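You operate a simulated robot arm through the tools that you are given. There is no shell and no other tool.

You run a simulated robot arm. Do the job below in one go: nothing can be reset, and whatever is moved stays where it is left.

TASK
Put things in order on the bare end of the long desk. At the end: the yellow flask stands where the green drying sachet stood; the green drying sachet from the bare end of the long desk stands on top of the white worksheet (marked "SOUNDS"); the white refill carton and the blue headphone cover on the bare end of the long desk have changed places; whatever was shut is shut again. Leave all else as you found it, and nothing knocked over.

The check looks at the end state, three seconds after you hand in, the way a careful person would. Anything else that was tipped, shoved, dropped, spilled or broken makes it a failure. A push-on lid holds only when it is set on centred and level and pressed home; a screw cap is set on level and turned clockwise until tight.

THE ROBOT
A 7-joint arm with a two-finger parallel gripper, fixed in place. Base frame: the origin is at the foot of the arm, x ahead of it, y to its left, z up; the work surface is at about z = 0. Readings come in m, degrees, newtons and seconds.
With the tool pointing down near the work surface it reaches from about 0.22 to 0.58 m from the base axis. Its first joint turns from -66.0 to 66.0 degrees. Payload 2.5 kg.
The TCP is the grasp point between the finger pads, 0.023 m short of the fingertips. In the tool frame z runs along the fingers and y along their closing line. Largest opening 0.094 m; finger width 0.038, thickness 0.01; the body of the gripper, 0.054 by 0.096 m, starts 0.039 m behind the TCP.
Orientation is that of the tool frame in the base frame, as a unit quaternion [w, x, y, z]. With the fingers straight down and closing along the base's y, the tool's x points along the base's -x, its y along +y and its z along -z.

THE INTERFACE
- The arm moves only by the tool nudge_tool. Its argument "rows" is a list of rows, each a list of 6 numbers: the shift along the tool's x, y, z in units of 400 mm (1.0 is 400 mm), then the turn, a rotation vector about the tool's x, y, z in units of 120 degrees (1.0 is 120 degrees). In form: [[dx, dy, dz, wx, wy, wz], ...]. A call has 1 to 20 rows; each row is the pose to reach, as a shift and turn from the pose commanded when the call began, along the tool's axes at that moment. "claw" is the finger opening in m, from 0 to 0.094, set as the call begins (left out, the last holds). A call with a number of a shift or a turn outside -1 to 1 is refused whole. Each row takes 0.2 s and may step no farther than 0.05 m and 8.6 degrees from the row before; otherwise, or with a gripper value out of range, the whole call is refused. A pose out of reach is approached as far as the arm can. The call stops where the force on the tool passes 40 N (or 10 N more than at its start, if that is more) or the arm is blocked; 0.2 s more then pass. Each finger travels about 0.108 m/s and halts on what it meets, pressing with about 30 N; the grip force reading is that of the motor and also rises with nothing between the fingers. The clock runs only during rows and for 0.2 s after the last one: add rows that repeat a pose to give the fingers time. It gives the time, the measured TCP pose, the force on the tool (base axes), the opening and the grip force at its end, in the units of the frame above (readings bear some noise), with the torque about the TCP (base axes, N m) and any sound that the robot's microphone picked up.
- Cameras (640 x 400 px; columns grow to the right, rows downward): "scene" is fixed at [0.0982, -0.4035, 0.5295]; the picture's right is [0.94, -0.34, 0.00], its down [-0.24, -0.67, -0.71] and it looks along [0.24, 0.66, -0.71] (base axes); focal length 237 px, centre (320, 200). "wrist" rides on the gripper at [0.086, 0.016, -0.074] in the tool frame; the picture's right is [-0.18, 0.98, 0.00], its down [-0.58, -0.11, -0.81] and it looks along [-0.79, -0.15, 0.59] (tool axes); focal length 243 px, centre (320, 200). There is no depth. A picture from a camera that has moved, and an enlarged one, comes with that camera's place and axes in the base frame and with its lens.
- snapshot(camera): a new picture of that camera. The clock stands still meanwhile.
- inspect(camera, box): a new picture of the part [left, top, right, bottom] of that camera's present view, enlarged. The clock stands still meanwhile.
- finish_job(): hands the job in; it is judged then, once.

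Nothing tells you positions but the pictures and the camera data. Unless the task says otherwise, let go and move clear before handing in.

The tools are called after ">>>" as name(argument=value, ...) on one line, values as JSON. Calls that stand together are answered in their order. nudge_tool: Moves the arm, as the interface text tells. Its arguments: {"type":"object","properties":{"rows":{"type":"array","items":{"type":"array","items":{"type":"number"}}},"claw":{"type":"number"}},"required":["rows"]} The other tools are called the same way: snapshot (camera) takes a picture; inspect (camera, box) takes an enlarged picture of a part of a camera's view; finish_job () hands the job in.

At the start:

```text
clock: 0.0
tcp_pos: [0.354, 0.0016, 0.3148]
tcp_rot: [0.0, 0.0, 1.0, 0.0]
force: [0.2, 0.5, 0.8]
moment: [0.0, 0.01, -0.03]
opening: 0.0937
grip_force: 0.0
```

scene: 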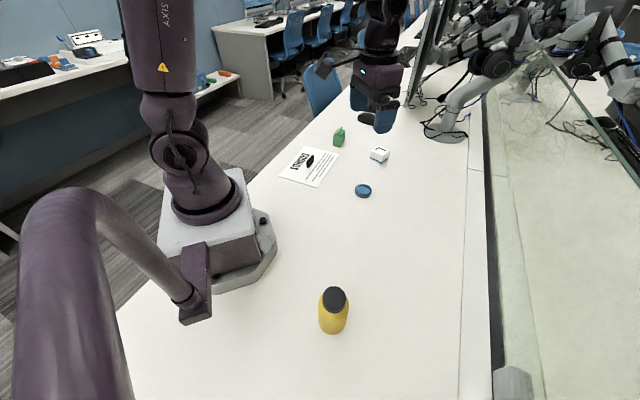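
wrist: 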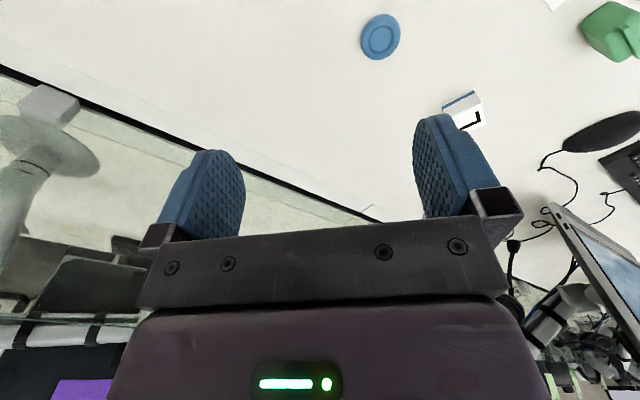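

I see the yellow flask near the camera, and the green sachet, white carton, blue headphone cover and SOUNDS worksheet farther away. I'll take enlarged pictures to locate them accurately.

>>> inspect(camera="scene", box=[270, 110, 430, 210])

>>> inspect(camera="scene", box=[270, 270, 398, 350])

>>> inspect(camera="wrist", box=[320, 0, 640, 200])

```text
4.00 times, centred on (350, 160) of scene
camera zoom: at [0.0982, -0.4035, 0.5295], right [0.94, -0.34, 0.0], down [-0.24, -0.67, -0.71], along [0.24, 0.66, -0.71], focal length 948 px, centre (200, 360)
```

zoom: 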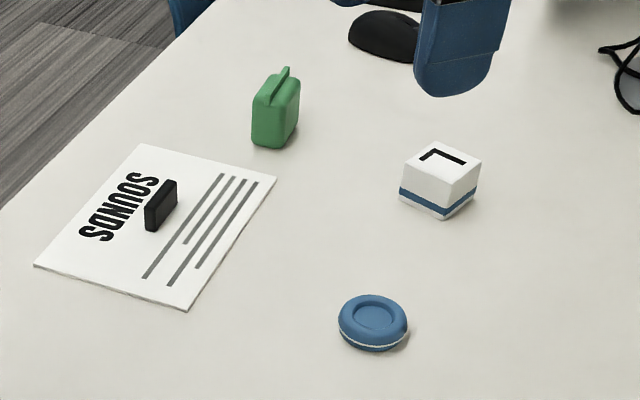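

```text
5.00 times, centred on (334, 310) of scene
camera zoom: at [0.0982, -0.4035, 0.5295], right [0.94, -0.34, 0.0], down [-0.24, -0.67, -0.71], along [0.24, 0.66, -0.71], focal length 1185 px, centre (250, -350)
```

zoom: 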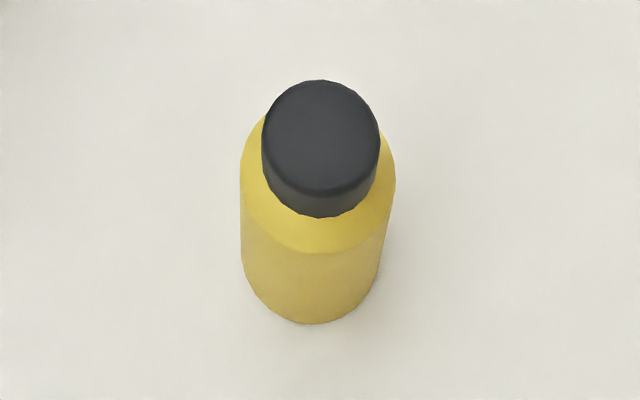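

```text
2.00 times, centred on (480, 100) of wrist
camera zoom: at [0.268, 0.0166, 0.3894], right [0.18, 0.98, 0.0], down [0.58, -0.11, 0.81], along [0.79, -0.15, -0.59], focal length 485 px, centre (0, 400)
```

zoom: 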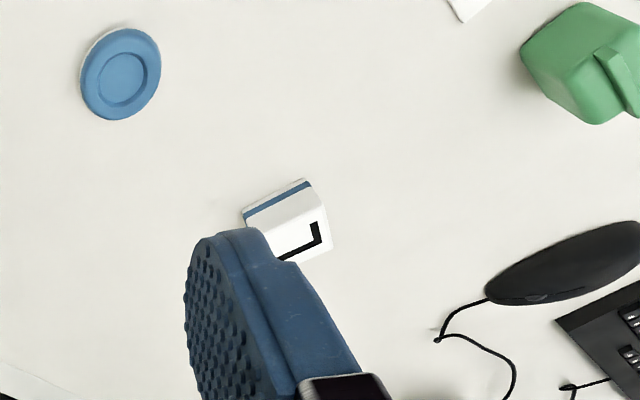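

The worksheet also carries a small black object that must stay in place. I need closer views of each item to measure shape and orientation.

>>> inspect(camera="scene", box=[322, 120, 354, 150])

>>> inspect(camera="scene", box=[362, 140, 398, 170])

>>> inspect(camera="scene", box=[346, 176, 382, 204])

>>> inspect(camera="scene", box=[272, 140, 344, 192])

>>> inspect(camera="wrist", box=[540, 0, 640, 70])

```text
13.33 times, centred on (338, 135) of scene
camera zoom: at [0.0982, -0.4035, 0.5295], right [0.94, -0.34, 0.0], down [-0.24, -0.67, -0.71], along [0.24, 0.66, -0.71], focal length 3160 px, centre (80, 1067)
```

zoom: 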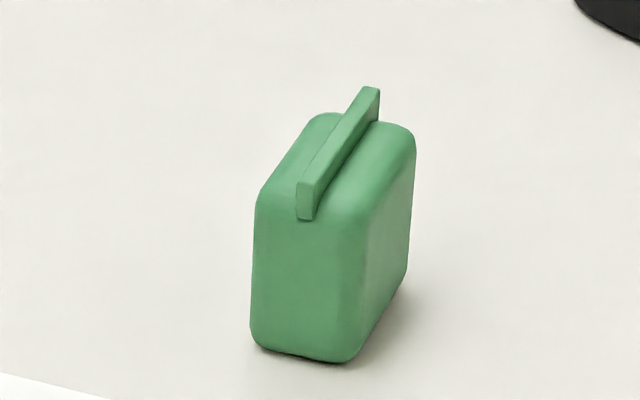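

```text
13.33 times, centred on (380, 155) of scene
camera zoom: at [0.0982, -0.4035, 0.5295], right [0.94, -0.34, 0.0], down [-0.24, -0.67, -0.71], along [0.24, 0.66, -0.71], focal length 3160 px, centre (-480, 800)
```

zoom: 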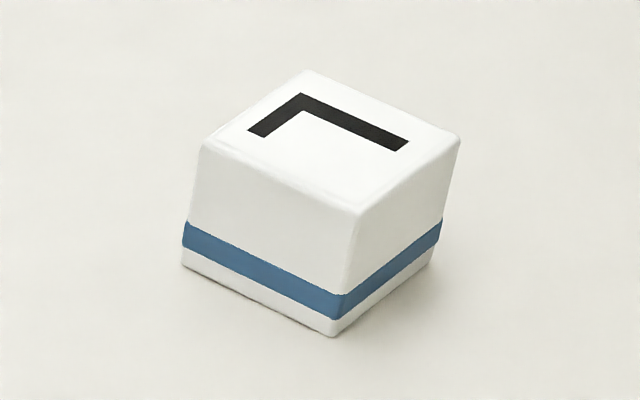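

```text
14.29 times, centred on (364, 190) of scene
camera zoom: at [0.0982, -0.4035, 0.5295], right [0.94, -0.34, 0.0], down [-0.24, -0.67, -0.71], along [0.24, 0.66, -0.71], focal length 3386 px, centre (-309, 343)
```

zoom: 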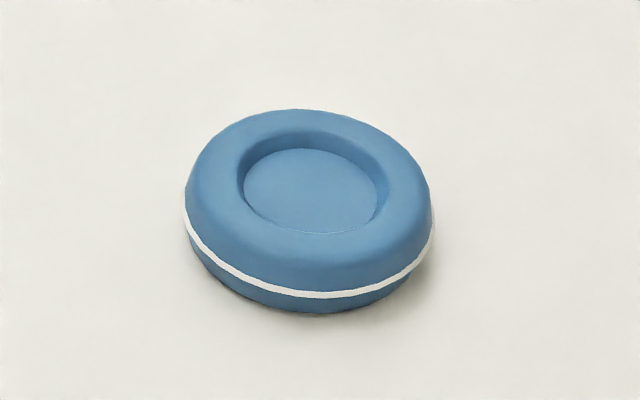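

```text
7.69 times, centred on (308, 166) of scene
camera zoom: at [0.0982, -0.4035, 0.5295], right [0.94, -0.34, 0.0], down [-0.24, -0.67, -0.71], along [0.24, 0.66, -0.71], focal length 1823 px, centre (412, 462)
```

zoom: 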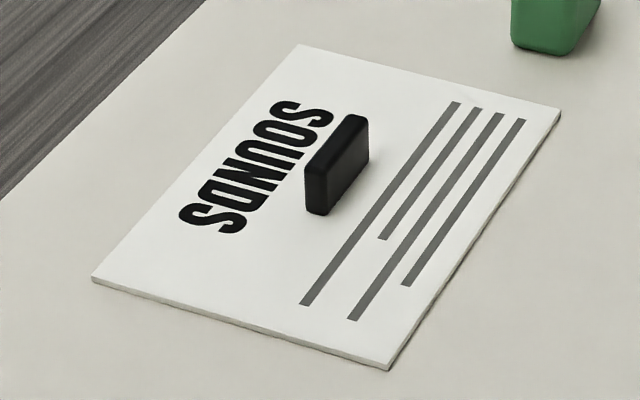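

```text
5.71 times, centred on (590, 35) of wrist
camera zoom: at [0.268, 0.0166, 0.3894], right [0.18, 0.98, 0.0], down [0.58, -0.11, 0.81], along [0.79, -0.15, -0.59], focal length 1386 px, centre (-1223, 1143)
```

zoom: 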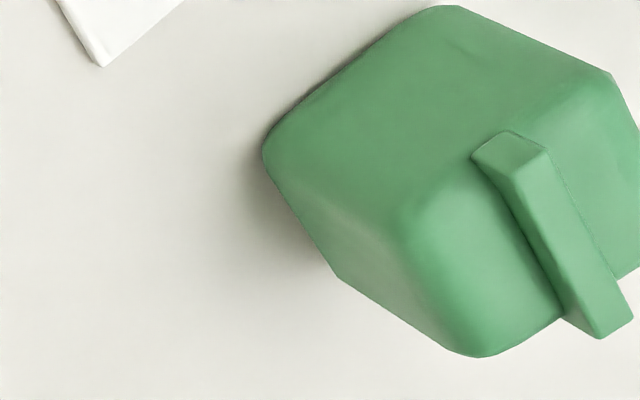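

I have rough positions: sachet about (0.462, 0.373), carton about (0.561, 0.217), cover about (0.419, 0.076), flask about (0.182, -0.250) and sheet centre about (0.31, 0.28). Next I move the arm up and over for better wrist-camera views.

>>> nudge_tool(rows=[[0.0169, 0.0619, -0.0016, 0, 0, -0.0417], [0.0338, 0.1238, -0.0031, 0, 0, -0.0833], [0.0506, 0.1856, -0.0047, 0, 0, -0.125], [0.0675, 0.2475, -0.0063, 0, 0, -0.1667], [0.0844, 0.3094, -0.0078, 0, 0, -0.2083], [0.1013, 0.3713, -0.0094, 0, 0, -0.25], [0.1181, 0.4331, -0.0109, 0, 0, -0.2917], [0.135, 0.495, -0.0125, 0, 0, -0.3333], [0.135, 0.495, -0.0125, 0, 0, -0.3333]])

>>> snapshot(camera="wrist")

>>> snapshot(camera="scene")

```text
clock: 2.0
tcp_pos: [0.301, 0.2, 0.3194]
tcp_rot: [0.0, -0.343, 0.939, -0.001]
force: [0.8, -0.2, 0.3]
moment: [-0.01, 0.0, -0.02]
opening: 0.094
grip_force: 0.1
```

```text
taken
camera wrist: at [0.2238, 0.1556, 0.3938], right [-0.49, 0.87, 0.0], down [0.51, 0.29, 0.81], along [0.7, 0.4, -0.59], focal length 243 px, centre (320, 200)
```

wrist: 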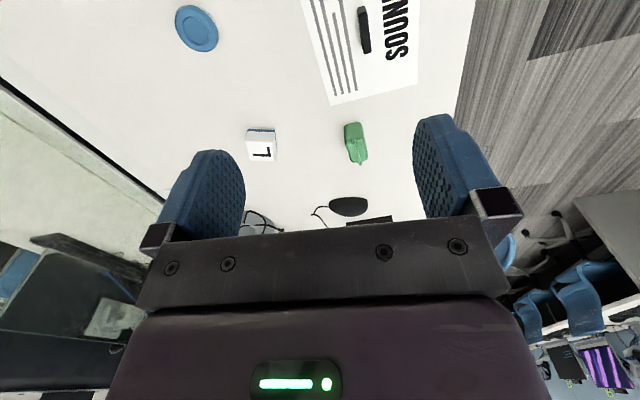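

```text
taken
```

scene: 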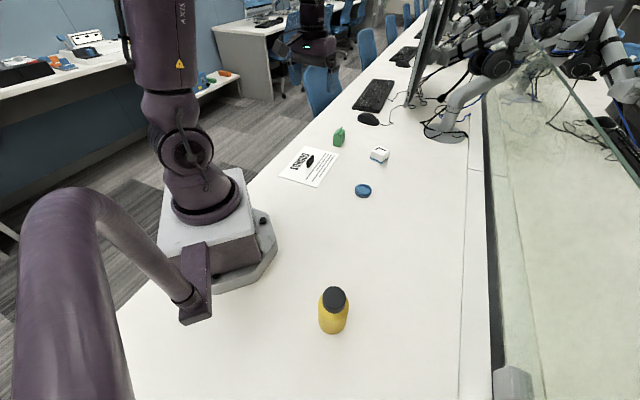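

The wrist camera now sees everything at once. I'll zoom in on each object to refine positions.

>>> inspect(camera="wrist", box=[325, 110, 389, 174])

>>> inspect(camera="wrist", box=[230, 115, 294, 171])

>>> inspect(camera="wrist", box=[160, 0, 240, 60])

>>> inspect(camera="wrist", box=[290, 0, 450, 110])

```text
6.25 times, centred on (357, 142) of wrist
camera zoom: at [0.2238, 0.1556, 0.3938], right [-0.49, 0.87, 0.0], down [0.51, 0.29, 0.81], along [0.7, 0.4, -0.59], focal length 1516 px, centre (89, 562)
```

zoom: 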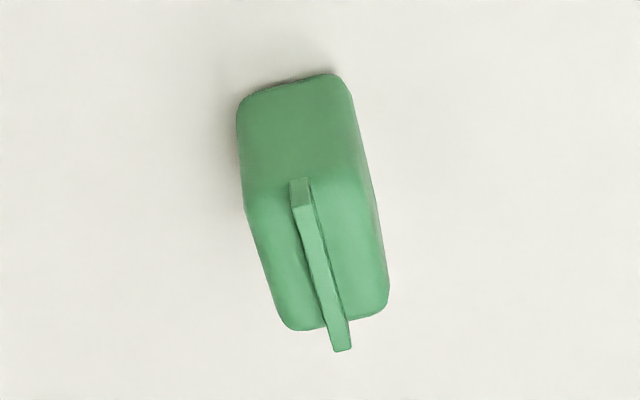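

```text
7.14 times, centred on (262, 143) of wrist
camera zoom: at [0.2238, 0.1556, 0.3938], right [-0.49, 0.87, 0.0], down [0.51, 0.29, 0.81], along [0.7, 0.4, -0.59], focal length 1733 px, centre (734, 607)
```

zoom: 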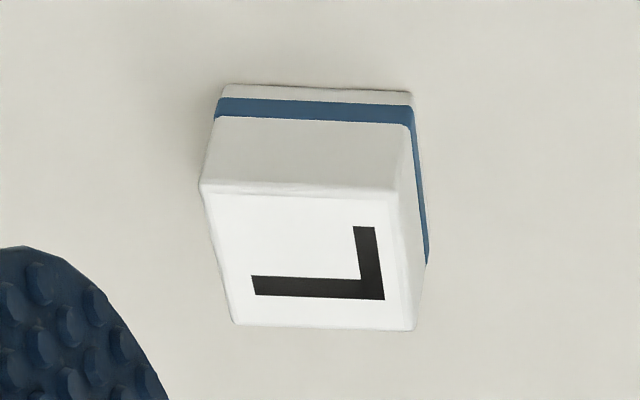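

```text
6.67 times, centred on (200, 30) of wrist
camera zoom: at [0.2238, 0.1556, 0.3938], right [-0.49, 0.87, 0.0], down [0.51, 0.29, 0.81], along [0.7, 0.4, -0.59], focal length 1618 px, centre (1120, 1333)
```

zoom: 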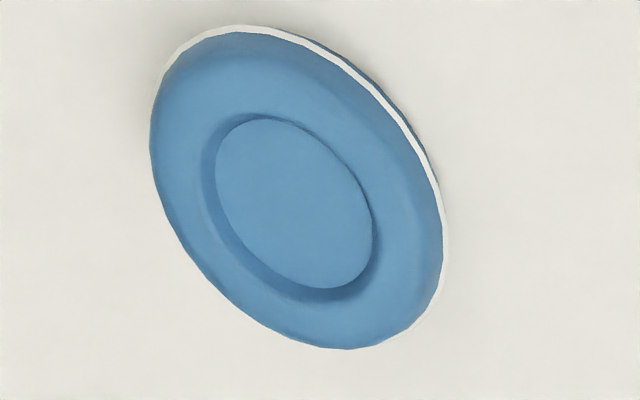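

```text
3.64 times, centred on (370, 55) of wrist
camera zoom: at [0.2238, 0.1556, 0.3938], right [-0.49, 0.87, 0.0], down [0.51, 0.29, 0.81], along [0.7, 0.4, -0.59], focal length 882 px, centre (138, 727)
```

zoom: 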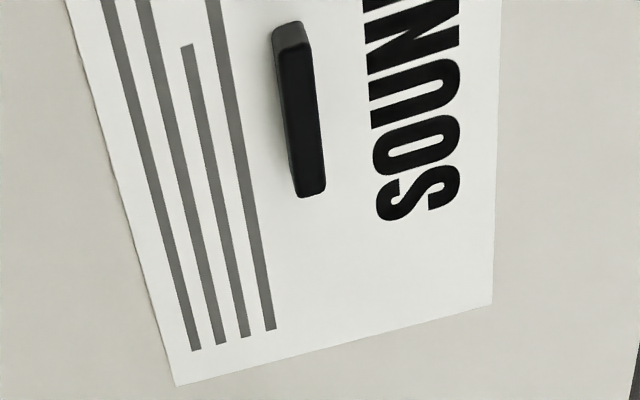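

Refined estimates: sachet centre (0.4625, 0.3715) with its long axis at about 48°, carton (0.560, 0.215) at about 27°, cover (0.418, 0.073), and the black object on the sheet spans about (0.290, 0.257) to (0.329, 0.298). Next I go above the sachet and check the reach with the tool vertical.

>>> nudge_tool(rows=[[-0.0731, 0.0085, 0.0529, 0, 0, -0.0082], [-0.1463, 0.017, 0.1059, 0, 0, -0.0165], [-0.2194, 0.0255, 0.1588, 0, 0, -0.0247], [-0.2925, 0.034, 0.2118, 0, 0, -0.0329], [-0.3656, 0.0425, 0.2647, 0, 0, -0.0411], [-0.4388, 0.051, 0.3176, 0, 0, -0.0494], [-0.5119, 0.0595, 0.3706, 0, 0, -0.0576], [-0.585, 0.068, 0.4235, 0, 0, -0.0658], [-0.585, 0.068, 0.4235, 0, 0, -0.0658]], claw=0.094)

>>> snapshot(camera="wrist")

>>> snapshot(camera="scene")

```text
clock: 4.0
tcp_pos: [0.4623, 0.3712, 0.1496]
tcp_rot: [-0.001, -0.406, 0.914, 0.0]
force: [-0.3, 0.2, 0.0]
moment: [0.01, 0.01, -0.01]
opening: 0.0941
grip_force: 0.1
```

```text
taken
camera wrist: at [0.3918, 0.3164, 0.2239], right [-0.61, 0.8, 0.0], down [0.47, 0.36, 0.81], along [0.64, 0.49, -0.59], focal length 243 px, centre (320, 200)
```

wrist: 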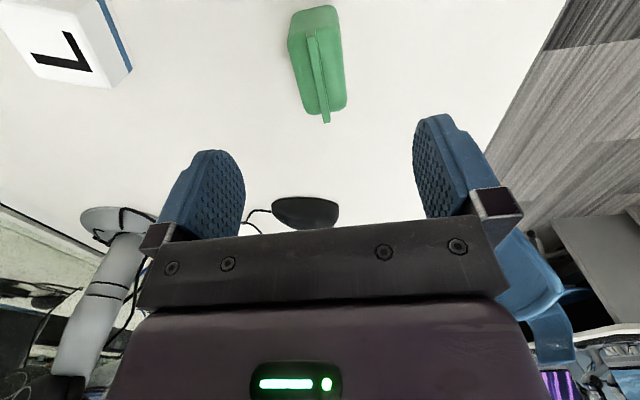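

```text
taken
```

scene: 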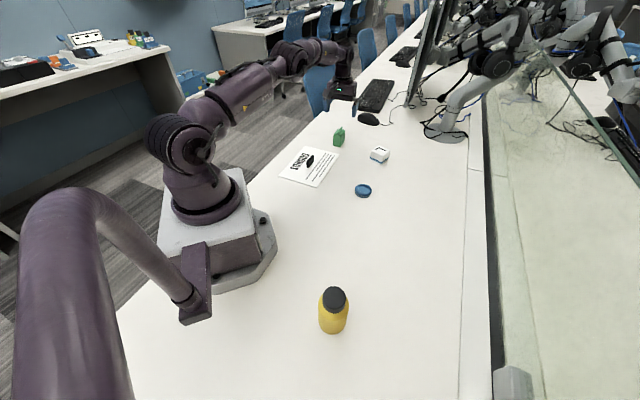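

The vertical reach is good here. I'll zoom in on the sachet from this close view to fine-tune.

>>> inspect(camera="wrist", box=[260, 0, 380, 130])

```text
3.08 times, centred on (320, 65) of wrist
camera zoom: at [0.3918, 0.3164, 0.2239], right [-0.61, 0.8, 0.0], down [0.47, 0.36, 0.81], along [0.64, 0.49, -0.59], focal length 746 px, centre (320, 615)
```

zoom: 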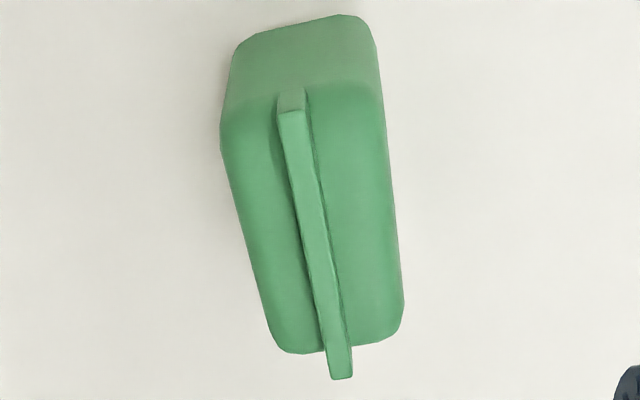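

The sachet is centred under the gripper within a millimetre. I descend straight down around it with the fingers open.

>>> nudge_tool(rows=[[0, 0, 0.05, 0, 0, 0], [0, 0, 0.1, 0, 0, 0], [0, 0, 0.15, 0, 0, 0], [0, 0, 0.2, 0, 0, 0], [0, 0, 0.25, 0, 0, 0], [0, 0, 0.2875, 0, 0, 0], [0, 0, 0.2875, 0, 0, 0]])

>>> snapshot(camera="wrist")

>>> inspect(camera="scene", box=[280, 80, 420, 180])

```text
clock: 5.6
tcp_pos: [0.4625, 0.37, 0.0356]
tcp_rot: [0.0, -0.405, 0.914, 0.0]
force: [0.9, 0.1, -0.1]
moment: [-0.01, -0.03, -0.01]
opening: 0.0938
grip_force: 0.0
```

```text
taken
camera wrist: at [0.3922, 0.3158, 0.1106], right [-0.61, 0.8, 0.0], down [0.47, 0.36, 0.81], along [0.64, 0.49, -0.59], focal length 243 px, centre (320, 200)
```

wrist: 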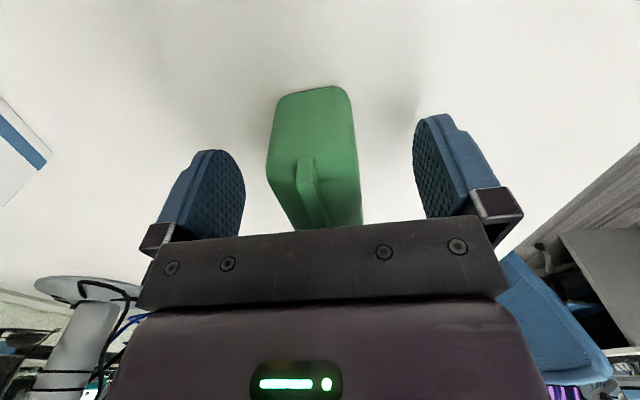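

```text
4.00 times, centred on (350, 130) of scene
camera zoom: at [0.0982, -0.4035, 0.5295], right [0.94, -0.34, 0.0], down [-0.24, -0.67, -0.71], along [0.24, 0.66, -0.71], focal length 948 px, centre (200, 480)
```

zoom: 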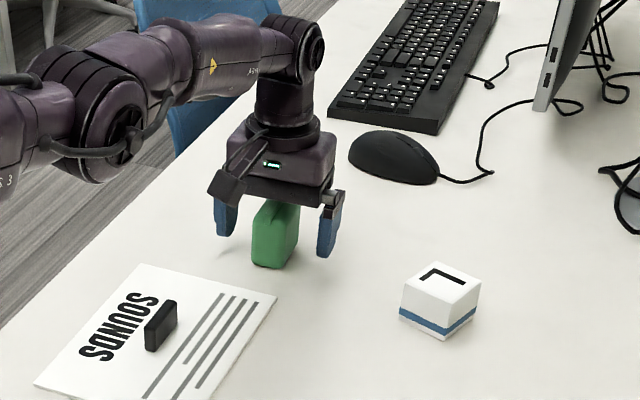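

The fingers straddle the sachet with clear space on both sides. Closing now.

>>> nudge_tool(rows=[[0, 0, 0, 0, 0, 0], [0, 0, 0, 0, 0, 0], [0, 0, 0, 0, 0, 0], [0, 0, 0, 0, 0, 0]], claw=0.02)

>>> snapshot(camera="wrist")

```text
clock: 6.6
tcp_pos: [0.4628, 0.3696, 0.0369]
tcp_rot: [0.0, -0.406, 0.914, 0.0]
force: [-0.5, 0.4, 0.2]
moment: [0.05, -0.02, 0.02]
opening: 0.0354
grip_force: 29.9
```

```text
taken
camera wrist: at [0.3923, 0.3157, 0.1109], right [-0.61, 0.8, 0.0], down [0.47, 0.36, 0.81], along [0.64, 0.49, -0.59], focal length 243 px, centre (320, 200)
```

wrist: 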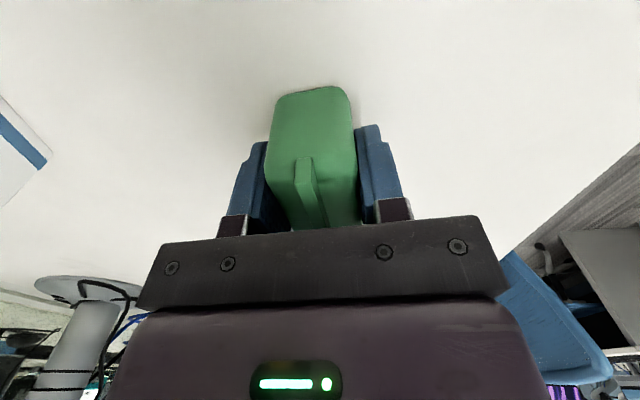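

Firm grip at 35 mm width. I lift, carry it to the free near part of the worksheet and stop a little above it.

>>> nudge_tool(rows=[[0, 0, -0.05, 0, 0, 0], [0, 0, -0.14, 0, 0, 0], [0, 0, -0.23, 0, 0, 0], [0, 0, -0.275, 0, 0, 0], [0.08, 0.0086, -0.275, 0, 0, 0], [0.17, 0.0184, -0.275, 0, 0, 0], [0.26, 0.0281, -0.275, 0, 0, 0], [0.35, 0.0378, -0.275, 0, 0, 0], [0.44, 0.0475, -0.275, 0, 0, 0], [0.53, 0.0573, -0.275, 0, 0, 0], [0.608, 0.0657, -0.275, 0, 0, 0], [0.608, 0.0657, -0.275, 0, 0, 0]])

>>> snapshot(camera="wrist")

>>> inspect(camera="scene", box=[240, 100, 400, 200])

```text
clock: 9.2
tcp_pos: [0.2805, 0.2077, 0.1455]
tcp_rot: [0.0, -0.406, 0.914, 0.0]
force: [-0.6, 0.0, -0.8]
moment: [-0.02, -0.01, -0.04]
opening: 0.0354
grip_force: 30.1
```

```text
taken
camera wrist: at [0.2096, 0.1528, 0.2197], right [-0.61, 0.8, 0.0], down [0.47, 0.36, 0.81], along [0.64, 0.49, -0.59], focal length 243 px, centre (320, 200)
```

wrist: 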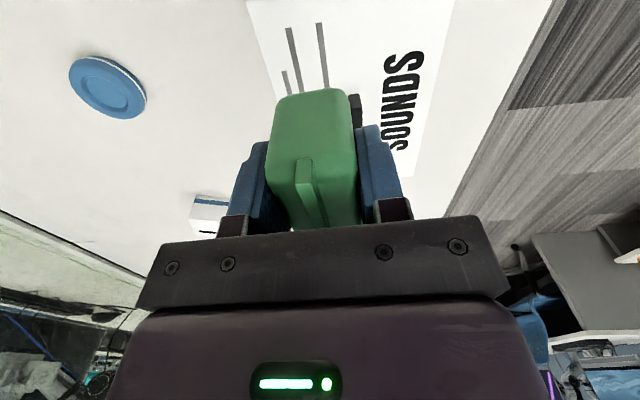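

```text
4.00 times, centred on (320, 150) of scene
camera zoom: at [0.0982, -0.4035, 0.5295], right [0.94, -0.34, 0.0], down [-0.24, -0.67, -0.71], along [0.24, 0.66, -0.71], focal length 948 px, centre (320, 400)
```

zoom: 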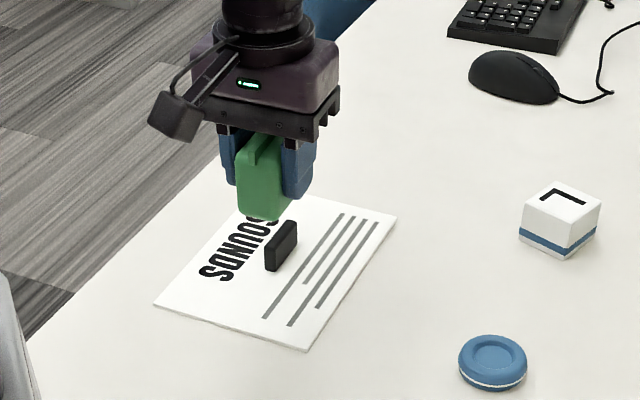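

The sachet hangs over the free near end of the sheet, clear of the black object. I lower it to just above the sheet, then feel for contact in small steps.

>>> nudge_tool(rows=[[0, 0, 0.06, 0, 0, 0], [0, 0, 0.12, 0, 0, 0], [0, 0, 0.18, 0, 0, 0], [0, 0, 0.225, 0, 0, 0], [0, 0, 0.245, 0, 0, 0], [0, 0, 0.245, 0, 0, 0]])

>>> inspect(camera="scene", box=[260, 130, 356, 190])

```text
clock: 10.6
tcp_pos: [0.281, 0.2072, 0.0474]
tcp_rot: [-0.001, -0.407, 0.914, 0.0]
force: [-0.1, 0.4, -0.5]
moment: [-0.01, 0.02, -0.03]
opening: 0.0357
grip_force: 30.5
```

```text
6.67 times, centred on (308, 160) of scene
camera zoom: at [0.0982, -0.4035, 0.5295], right [0.94, -0.34, 0.0], down [-0.24, -0.67, -0.71], along [0.24, 0.66, -0.71], focal length 1580 px, centre (400, 467)
```

zoom: 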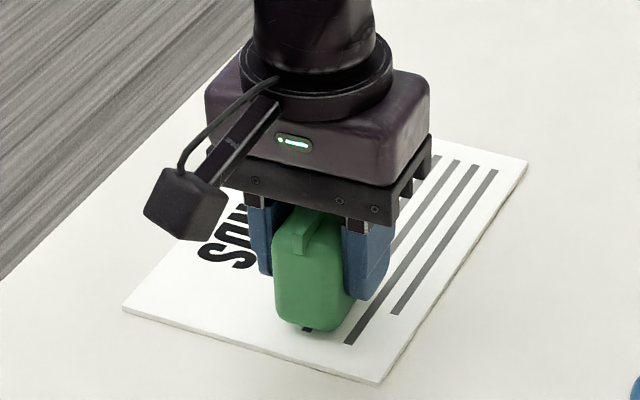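

Sachet is about 10 mm above its landing. Lowering a few millimetres at a time.

>>> nudge_tool(rows=[[0, 0, 0.0075, 0, 0, 0], [0, 0, 0.0125, 0, 0, 0], [0, 0, 0.015, 0, 0, 0], [0, 0, 0.015, 0, 0, 0]])

```text
clock: 11.6
tcp_pos: [0.2812, 0.2087, 0.0404]
tcp_rot: [0.0, -0.406, 0.914, 0.0]
force: [0.5, -0.5, -1.4]
moment: [0.01, -0.02, -0.02]
opening: 0.0357
grip_force: 30.4
```

>>> nudge_tool(rows=[[0, 0, 0.0025, 0, 0, 0], [0, 0, 0.0025, 0, 0, 0]])

>>> inspect(camera="scene", box=[280, 150, 328, 190])

```text
clock: 12.2
tcp_pos: [0.2801, 0.207, 0.0419]
tcp_rot: [-0.001, -0.406, 0.914, 0.0]
force: [-0.8, -0.3, 0.1]
moment: [0.0, -0.02, 0.0]
opening: 0.0355
grip_force: 29.6
```

```text
10.00 times, centred on (304, 170) of scene
camera zoom: at [0.0982, -0.4035, 0.5295], right [0.94, -0.34, 0.0], down [-0.24, -0.67, -0.71], along [0.24, 0.66, -0.71], focal length 2370 px, centre (480, 500)
```

zoom: 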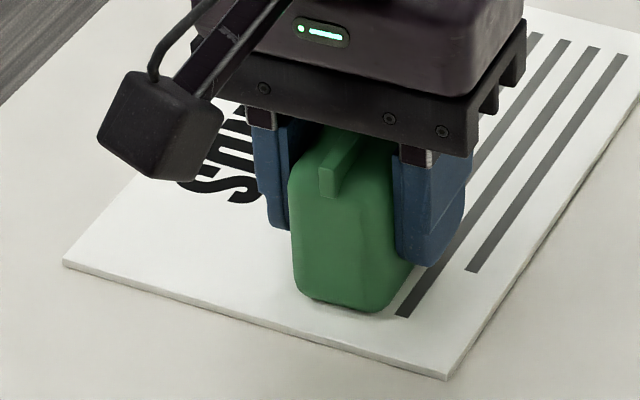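

>>> nudge_tool(rows=[[0, 0, 0.0025, 0, 0, 0], [0, 0, 0.0025, 0, 0, 0]])

```text
clock: 12.8
tcp_pos: [0.2807, 0.2077, 0.0392]
tcp_rot: [0.001, -0.406, 0.914, 0.0]
force: [-2.3, -1.8, 17.0]
moment: [-0.02, 0.09, 0.02]
opening: 0.0356
grip_force: 30.4
```

Contact felt (17 N). I ease off half a millimetre, release and rise straight up.

>>> nudge_tool(rows=[[0, 0, -0.001, 0, 0, 0], [0, 0, -0.001, 0, 0, 0]])

>>> nudge_tool(rows=[[0, 0, 0, 0, 0, 0], [0, 0, 0, 0, 0, 0], [0, 0, 0, 0, 0, 0]], claw=0.07)

>>> snapshot(camera="wrist")

```text
clock: 13.4
tcp_pos: [0.281, 0.2075, 0.0406]
tcp_rot: [0.001, -0.406, 0.914, 0.001]
force: [1.6, 1.0, 8.8]
moment: [0.06, 0.03, 0.01]
opening: 0.0354
grip_force: 29.9
```

```text
clock: 14.2
tcp_pos: [0.2804, 0.2081, 0.0402]
tcp_rot: [0.0, -0.406, 0.914, 0.001]
force: [0.5, -0.3, 0.6]
moment: [-0.01, -0.01, 0.0]
opening: 0.0699
grip_force: 0.1
```

```text
taken
camera wrist: at [0.21, 0.1533, 0.1144], right [-0.61, 0.8, 0.0], down [0.47, 0.36, 0.81], along [0.64, 0.49, -0.59], focal length 243 px, centre (320, 200)
```

wrist: 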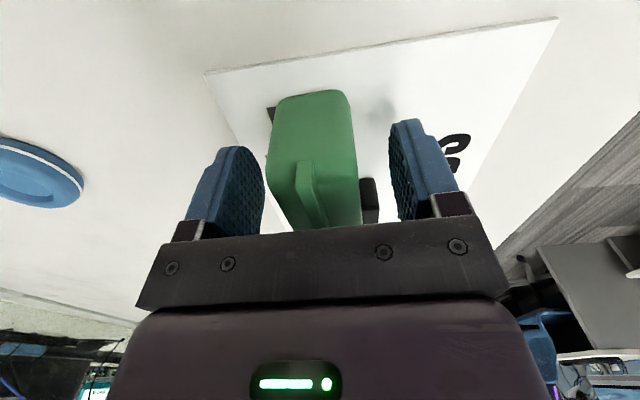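

Released and standing on the sheet. I rise straight up and check it.

>>> nudge_tool(rows=[[0, 0, -0.05, 0, 0, 0], [0, 0, -0.15, 0, 0, 0], [0, 0, -0.25, 0, 0, 0], [0, 0, -0.36, 0, 0, 0], [0, 0, -0.47, 0, 0, 0], [0, 0, -0.58, 0, 0, 0], [0, 0, -0.65, 0, 0, 0], [0, 0, -0.65, 0, 0, 0]])

>>> inspect(camera="scene", box=[264, 130, 360, 190])

>>> snapshot(camera="wrist")

```text
clock: 16.0
tcp_pos: [0.2786, 0.2084, 0.2998]
tcp_rot: [0.0, -0.406, 0.914, 0.0]
force: [0.3, -0.7, 0.4]
moment: [0.0, 0.02, 0.01]
opening: 0.07
grip_force: 0.0
```

```text
6.67 times, centred on (312, 160) of scene
camera zoom: at [0.0982, -0.4035, 0.5295], right [0.94, -0.34, 0.0], down [-0.24, -0.67, -0.71], along [0.24, 0.66, -0.71], focal length 1580 px, centre (373, 467)
```

zoom: 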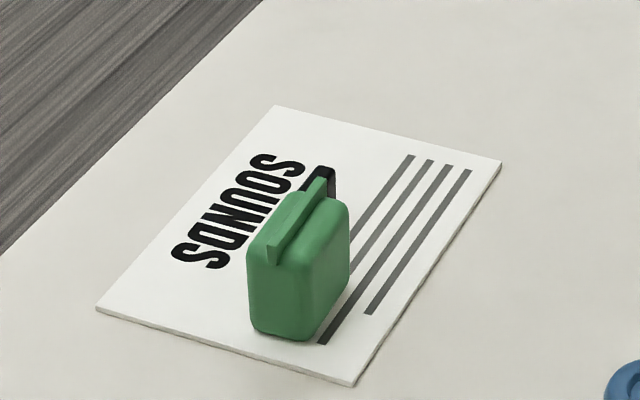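

```text
taken
camera wrist: at [0.2083, 0.1538, 0.3742], right [-0.61, 0.8, 0.0], down [0.47, 0.36, 0.81], along [0.64, 0.49, -0.59], focal length 243 px, centre (320, 200)
```

wrist: 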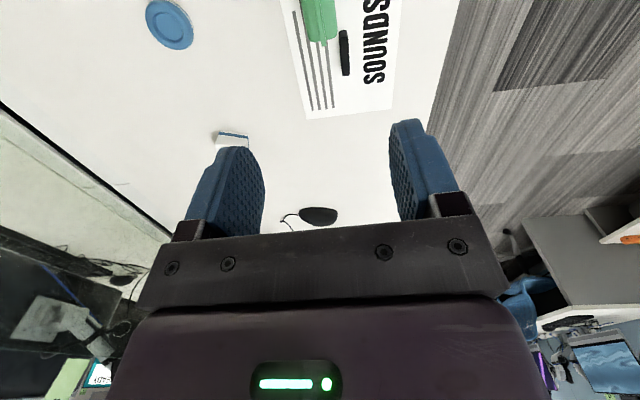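

The sachet stands on the sheet and the black object and sheet are untouched. Next I swing around to the yellow flask on an arc at height and look at it.

>>> nudge_tool(rows=[[0.0357, -0.0854, 0, 0, 0, 0.0566], [0.0792, -0.165, 0, 0, 0, 0.1132], [0.1303, -0.2383, 0, 0, 0, 0.1698], [0.188, -0.3046, 0, 0, 0, 0.2264], [0.2516, -0.3632, 0, 0, 0, 0.283], [0.32, -0.4141, 0, 0, 0, 0.3396], [0.3921, -0.4566, 0, 0, 0, 0.3962], [0.4675, -0.4904, 0, 0, 0, 0.4528], [0.5446, -0.5155, 0, 0, 0, 0.5094], [0.6224, -0.5317, 0, 0, 0, 0.566], [0.7004, -0.5396, 0, 0, 0, 0.6226], [0.7773, -0.5389, 0, 0, 0, 0.6792], [0.8523, -0.5299, 0, 0, 0, 0.7358], [0.9246, -0.5134, 0, 0, 0, 0.7924], [0.9934, -0.4893, 0, 0, 0, 0.849], [0.9934, -0.4893, 0, 0, 0, 0.849]], claw=0.094)

>>> snapshot(camera="wrist")

>>> snapshot(camera="scene")

```text
clock: 19.4
tcp_pos: [0.1584, -0.2193, 0.3009]
tcp_rot: [0.001, 0.455, 0.891, 0.0]
force: [0.0, -0.6, -0.9]
moment: [0.03, -0.02, -0.01]
opening: 0.0936
grip_force: 0.1
```

```text
taken
camera wrist: at [0.1199, -0.1406, 0.3749], right [0.9, 0.43, 0.0], down [0.25, -0.53, 0.81], along [0.34, -0.73, -0.59], focal length 243 px, centre (320, 200)
```

wrist: 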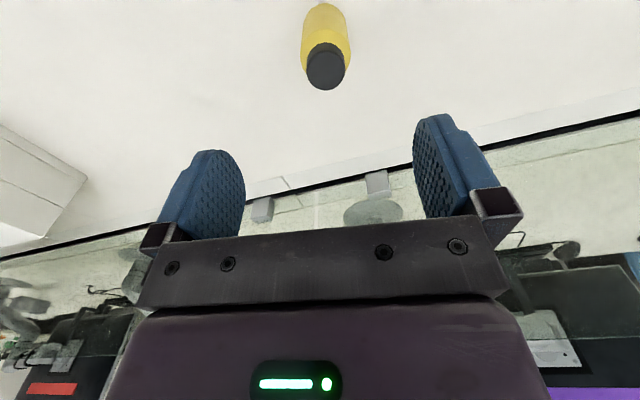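

```text
taken
```

scene: 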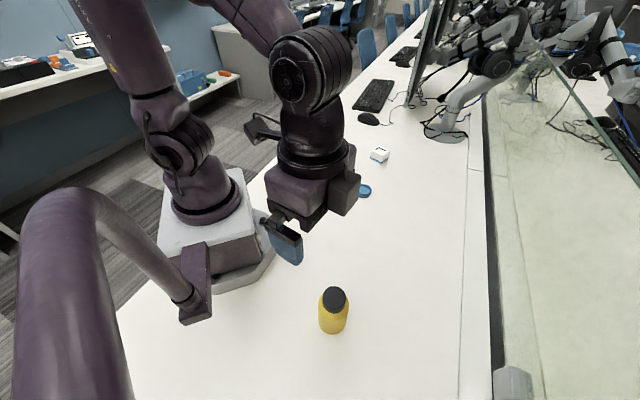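

>>> inspect(camera="wrist", box=[280, 0, 376, 96])

```text
4.17 times, centred on (328, 48) of wrist
camera zoom: at [0.1199, -0.1406, 0.3749], right [0.9, 0.43, 0.0], down [0.25, -0.53, 0.81], along [0.34, -0.73, -0.59], focal length 1011 px, centre (287, 833)
```

zoom: 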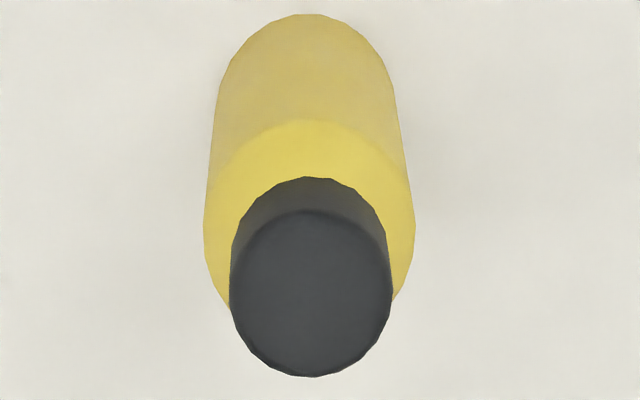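

Flask axis is at about (0.180, -0.252), 0.057 m wide and 0.111 m tall with its cap on. I align above it and drop partway, keeping the tips above the cap.

>>> nudge_tool(rows=[[-0.05, -0.0033, 0, 0, 0, 0], [-0.1004, -0.0067, 0, 0, 0, 0], [-0.1004, -0.0067, 0.1, 0, 0, 0], [-0.1004, -0.0067, 0.2, 0, 0, 0], [-0.1004, -0.0067, 0.3, 0, 0, 0], [-0.1004, -0.0067, 0.36, 0, 0, 0], [-0.1004, -0.0067, 0.36, 0, 0, 0]])

>>> snapshot(camera="wrist")

>>> inspect(camera="scene", box=[240, 220, 432, 340])

```text
clock: 21.0
tcp_pos: [0.1815, -0.2529, 0.1552]
tcp_rot: [0.001, 0.454, 0.891, -0.001]
force: [0.4, 0.4, -0.5]
moment: [0.01, 0.02, -0.02]
opening: 0.0941
grip_force: 0.2
```

```text
taken
camera wrist: at [0.1419, -0.1738, 0.2295], right [0.9, 0.43, 0.0], down [0.25, -0.53, 0.81], along [0.35, -0.73, -0.59], focal length 243 px, centre (320, 200)
```

wrist: 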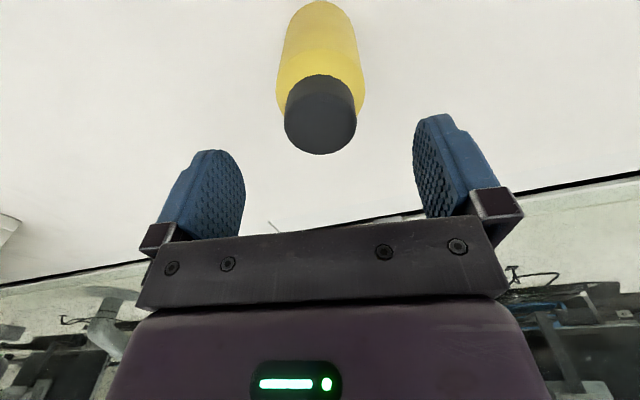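

```text
3.33 times, centred on (336, 280) of scene
camera zoom: at [0.0982, -0.4035, 0.5295], right [0.94, -0.34, 0.0], down [-0.24, -0.67, -0.71], along [0.24, 0.66, -0.71], focal length 790 px, centre (267, -67)
```

zoom: 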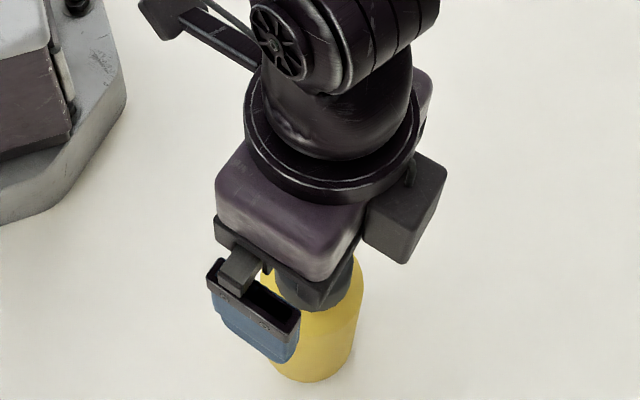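

The cap is centred between the fingers. I descend to grip the upper body below the shoulder, leaving clearance above the cap.

>>> nudge_tool(rows=[[0, 0, 0.05, 0, 0, 0], [0, 0, 0.1, 0, 0, 0], [0, 0, 0.15, 0, 0, 0], [0, 0, 0.175, 0, 0, 0], [0, 0, 0.19, 0, 0, 0], [0, 0, 0.19, 0, 0, 0]])

>>> snapshot(camera="wrist")

>>> inspect(camera="scene", box=[260, 250, 420, 350])

```text
clock: 22.4
tcp_pos: [0.1811, -0.2517, 0.0808]
tcp_rot: [-0.001, 0.453, 0.891, 0.0]
force: [-0.5, 0.1, 0.0]
moment: [0.0, -0.01, -0.01]
opening: 0.0941
grip_force: 0.0
```

```text
taken
camera wrist: at [0.1425, -0.174, 0.1545], right [0.9, 0.43, 0.0], down [0.25, -0.53, 0.81], along [0.35, -0.73, -0.59], focal length 243 px, centre (320, 200)
```

wrist: 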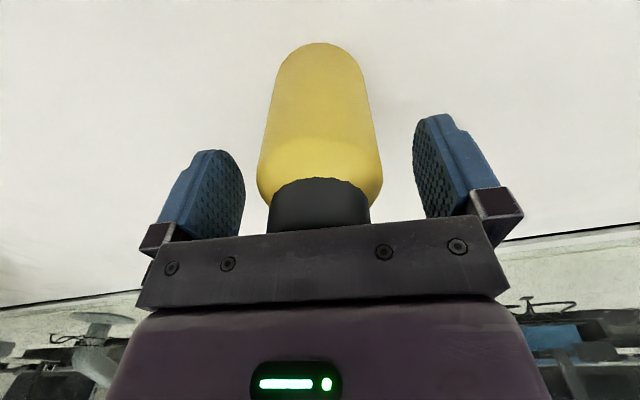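

```text
4.00 times, centred on (340, 300) of scene
camera zoom: at [0.0982, -0.4035, 0.5295], right [0.94, -0.34, 0.0], down [-0.24, -0.67, -0.71], along [0.24, 0.66, -0.71], focal length 948 px, centre (240, -200)
```

zoom: 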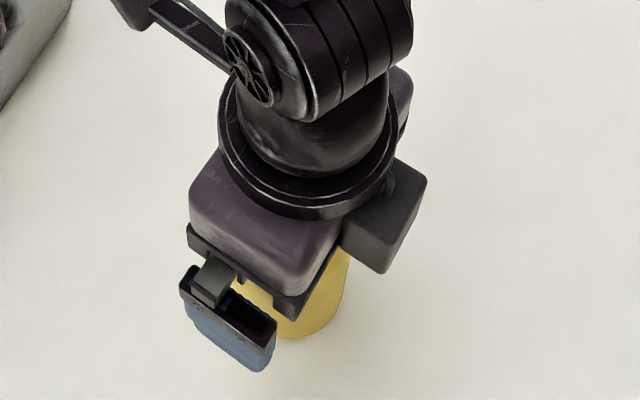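

Clear of the cap and no contact force. Closing on the body.

>>> nudge_tool(rows=[[0, 0, 0, 0, 0, 0], [0, 0, 0, 0, 0, 0], [0, 0, 0, 0, 0, 0], [0, 0, 0, 0, 0, 0]], claw=0.045)

>>> snapshot(camera="wrist")

```text
clock: 23.4
tcp_pos: [0.1818, -0.2533, 0.0798]
tcp_rot: [0.0, 0.454, 0.891, 0.0]
force: [0.9, 0.7, 0.5]
moment: [-0.03, -0.11, 0.02]
opening: 0.0562
grip_force: 29.7
```

```text
taken
camera wrist: at [0.1424, -0.1739, 0.1546], right [0.9, 0.43, 0.0], down [0.25, -0.53, 0.81], along [0.35, -0.73, -0.59], focal length 243 px, centre (320, 200)
```

wrist: 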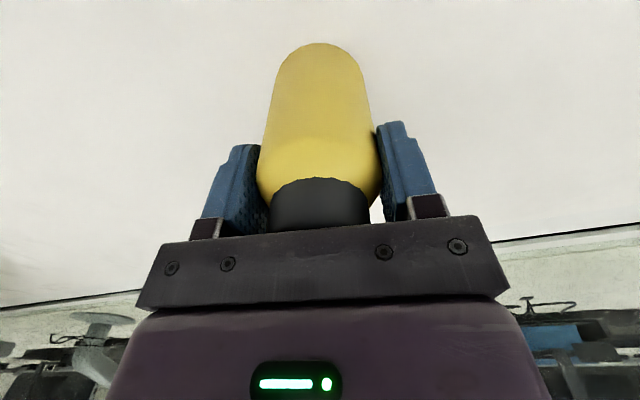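

Gripped at 56 mm. I lift straight up and start carrying the flask on an arc at safe height.

>>> nudge_tool(rows=[[0, 0, -0.04, 0, 0, 0], [0, 0, -0.12, 0, 0, 0], [0, 0, -0.22, 0, 0, 0], [0, 0, -0.31, 0, 0, 0], [0, 0, -0.35, 0, 0, 0], [-0.0214, 0.0537, -0.35, 0, 0, -0.0319], [-0.0387, 0.1103, -0.35, 0, 0, -0.0638], [-0.052, 0.1693, -0.35, 0, 0, -0.0957], [-0.0608, 0.2308, -0.35, 0, 0, -0.1276], [-0.0653, 0.294, -0.35, 0, 0, -0.1595], [-0.0649, 0.359, -0.35, 0, 0, -0.1914], [-0.0594, 0.4253, -0.35, 0, 0, -0.2233], [-0.0484, 0.492, -0.35, 0, 0, -0.2552], [-0.0326, 0.5594, -0.35, 0, 0, -0.2871], [-0.0114, 0.6268, -0.35, 0, 0, -0.319], [0.0157, 0.6938, -0.35, 0, 0, -0.3509], [0.0479, 0.7597, -0.35, 0, 0, -0.3828], [0.0479, 0.7597, -0.35, 0, 0, -0.3828]])

>>> snapshot(camera="wrist")

>>> snapshot(camera="scene")

```text
clock: 27.2
tcp_pos: [0.4167, -0.0574, 0.2205]
tcp_rot: [-0.001, 0.07, 0.998, 0.0]
force: [0.2, -1.2, -4.6]
moment: [0.01, 0.0, 0.01]
opening: 0.0562
grip_force: 30.2
```

```text
taken
camera wrist: at [0.3323, -0.0308, 0.2947], right [0.32, 0.95, 0.0], down [0.56, -0.19, 0.81], along [0.76, -0.26, -0.59], focal length 243 px, centre (320, 200)
```

wrist: 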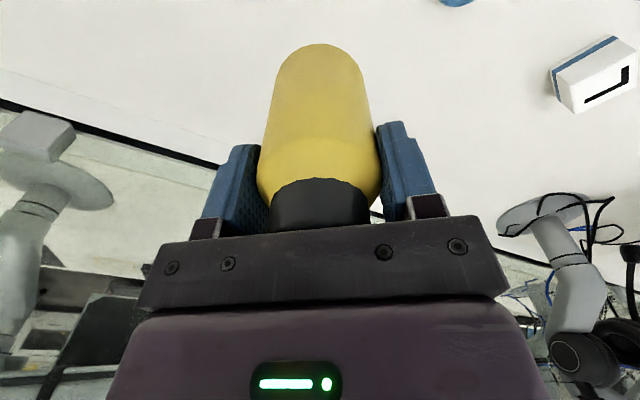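

```text
taken
```

scene: 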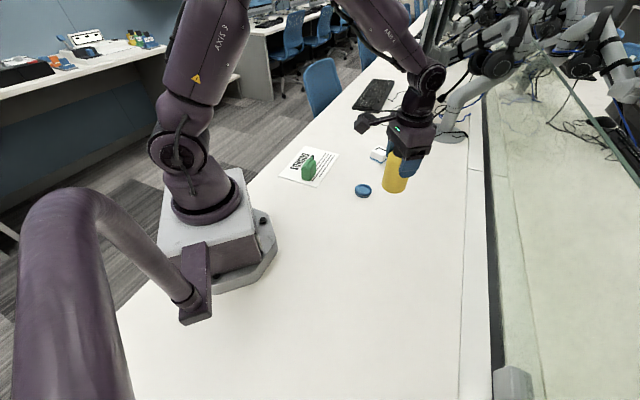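

The flask is held securely. I continue the arc toward the sachet's old spot, staying above everything.

>>> nudge_tool(rows=[[-0.029, 0.0629, 0.0055, 0, 0, -0.0278], [-0.054, 0.1291, 0.011, 0, 0, -0.0556], [-0.0749, 0.1987, 0.0165, 0, 0, -0.0834], [-0.0913, 0.2707, 0.022, 0, 0, -0.1112], [-0.1031, 0.3456, 0.0275, 0, 0, -0.139], [-0.1101, 0.4231, 0.033, 0, 0, -0.1668], [-0.1116, 0.5021, 0.0385, 0, 0, -0.1946], [-0.108, 0.5826, 0.044, 0, 0, -0.2224], [-0.0987, 0.6644, 0.0495, 0, 0, -0.2502], [-0.084, 0.7472, 0.055, 0, 0, -0.278], [-0.0634, 0.8304, 0.0605, 0, 0, -0.3058], [-0.0367, 0.9137, 0.066, 0, 0, -0.3336], [-0.0041, 0.9964, 0.0715, 0, 0, -0.3614], [-0.0041, 0.9964, 0.0715, 0, 0, -0.3614], [-0.0041, 0.9964, 0.0715, 0, 0, -0.3614]])

>>> snapshot(camera="wrist")

>>> snapshot(camera="scene")

```text
clock: 30.4
tcp_pos: [0.4742, 0.3375, 0.1919]
tcp_rot: [0.001, -0.303, 0.953, 0.0]
force: [-0.2, -1.0, -3.7]
moment: [0.01, 0.0, 0.01]
opening: 0.0562
grip_force: 30.3
```

```text
taken
camera wrist: at [0.3927, 0.2989, 0.2657], right [-0.42, 0.91, 0.0], down [0.54, 0.25, 0.81], along [0.73, 0.34, -0.59], focal length 243 px, centre (320, 200)
```

wrist: 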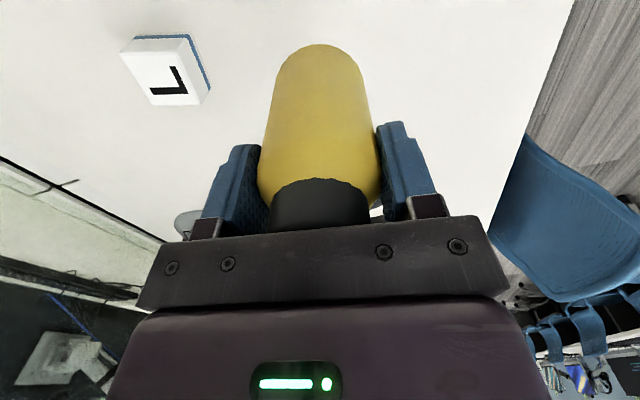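

```text
taken
```

scene: 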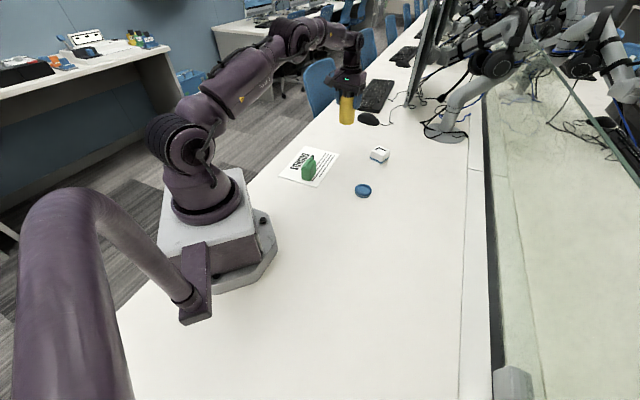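

Now I shift the last few centimetres over the spot and lower to about 20 mm above the desk.

>>> nudge_tool(rows=[[-0.0136, 0.0426, 0, 0, 0, 0], [-0.0272, 0.0852, 0, 0, 0, 0], [-0.0272, 0.0852, 0.06, 0, 0, 0], [-0.0272, 0.0852, 0.12, 0, 0, 0], [-0.0272, 0.0852, 0.18, 0, 0, 0], [-0.0272, 0.0852, 0.227, 0, 0, 0], [-0.0272, 0.0852, 0.227, 0, 0, 0], [-0.0272, 0.0852, 0.227, 0, 0, 0]])

>>> inspect(camera="scene", box=[280, 80, 424, 170])

>>> snapshot(camera="wrist")

```text
clock: 32.2
tcp_pos: [0.4615, 0.3702, 0.1003]
tcp_rot: [0.0, -0.303, 0.953, -0.001]
force: [0.4, 0.1, -4.6]
moment: [-0.03, -0.01, -0.01]
opening: 0.056
grip_force: 30.1
```

```text
4.44 times, centred on (352, 125) of scene
camera zoom: at [0.0982, -0.4034, 0.5296], right [0.94, -0.34, 0.0], down [-0.24, -0.67, -0.71], along [0.24, 0.66, -0.71], focal length 1053 px, centre (178, 533)
```

zoom: 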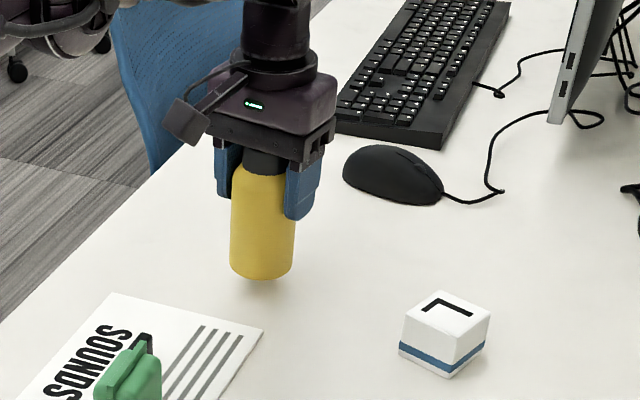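

```text
taken
camera wrist: at [0.3814, 0.3326, 0.1746], right [-0.42, 0.91, 0.0], down [0.54, 0.25, 0.81], along [0.73, 0.34, -0.59], focal length 243 px, centre (320, 200)
```

wrist: 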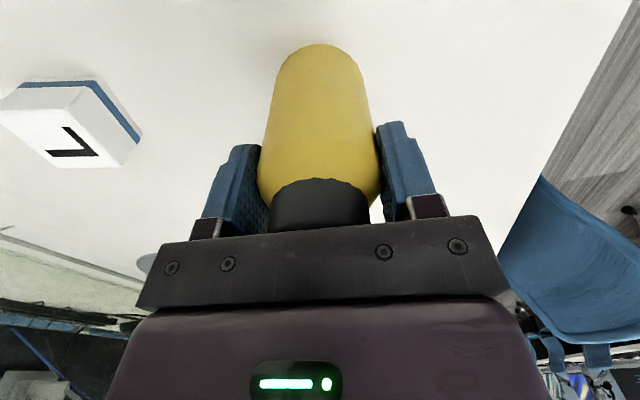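

The flask hangs upright over the spot. A 3.5 mm outward correction brings its axis onto the sachet's old centre, then I lower close to the surface.

>>> nudge_tool(rows=[[-0.0089, 0, 0, 0, 0, 0], [-0.0089, 0, 0.02, 0, 0, 0], [-0.0089, 0, 0.035, 0, 0, 0], [-0.0089, 0, 0.045, 0, 0, 0], [-0.0089, 0, 0.045, 0, 0, 0]])

>>> nudge_tool(rows=[[0, 0, 0.0025, 0, 0, 0], [0, 0, 0.0025, 0, 0, 0]])

```text
clock: 33.4
tcp_pos: [0.4648, 0.3735, 0.0836]
tcp_rot: [0.0, -0.303, 0.953, -0.001]
force: [0.0, -1.0, -3.7]
moment: [0.0, 0.0, 0.03]
opening: 0.0562
grip_force: 30.6
```

```text
clock: 34.0
tcp_pos: [0.4645, 0.3733, 0.0823]
tcp_rot: [0.001, -0.304, 0.953, 0.0]
force: [0.6, 0.4, -3.8]
moment: [-0.03, 0.01, -0.01]
opening: 0.0561
grip_force: 30.2
```

>>> nudge_tool(rows=[[0, 0, 0.0025, 0, 0, 0], [0, 0, 0.0025, 0, 0, 0]])

>>> inspect(camera="scene", box=[318, 110, 366, 150])

```text
clock: 34.6
tcp_pos: [0.4648, 0.3731, 0.0809]
tcp_rot: [0.0, -0.303, 0.953, 0.0]
force: [0.4, 0.3, -4.1]
moment: [0.01, 0.01, 0.0]
opening: 0.056
grip_force: 30.3
```

```text
10.00 times, centred on (342, 130) of scene
camera zoom: at [0.0982, -0.4034, 0.5296], right [0.94, -0.34, 0.0], down [-0.24, -0.67, -0.71], along [0.24, 0.66, -0.71], focal length 2370 px, centre (100, 900)
```

zoom: 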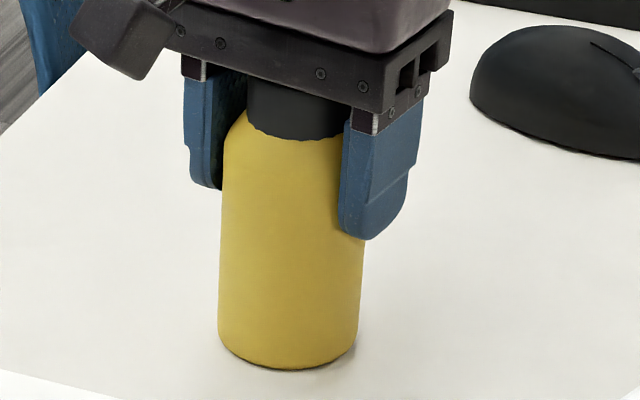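

>>> nudge_tool(rows=[[0, 0, 0.0025, 0, 0, 0], [0, 0, 0.0025, 0, 0, 0]])

```text
clock: 35.2
tcp_pos: [0.4659, 0.3733, 0.0803]
tcp_rot: [0.0, -0.304, 0.953, -0.001]
force: [-1.5, -0.8, 1.2]
moment: [-0.13, 0.19, -0.06]
opening: 0.056
grip_force: 29.7
```

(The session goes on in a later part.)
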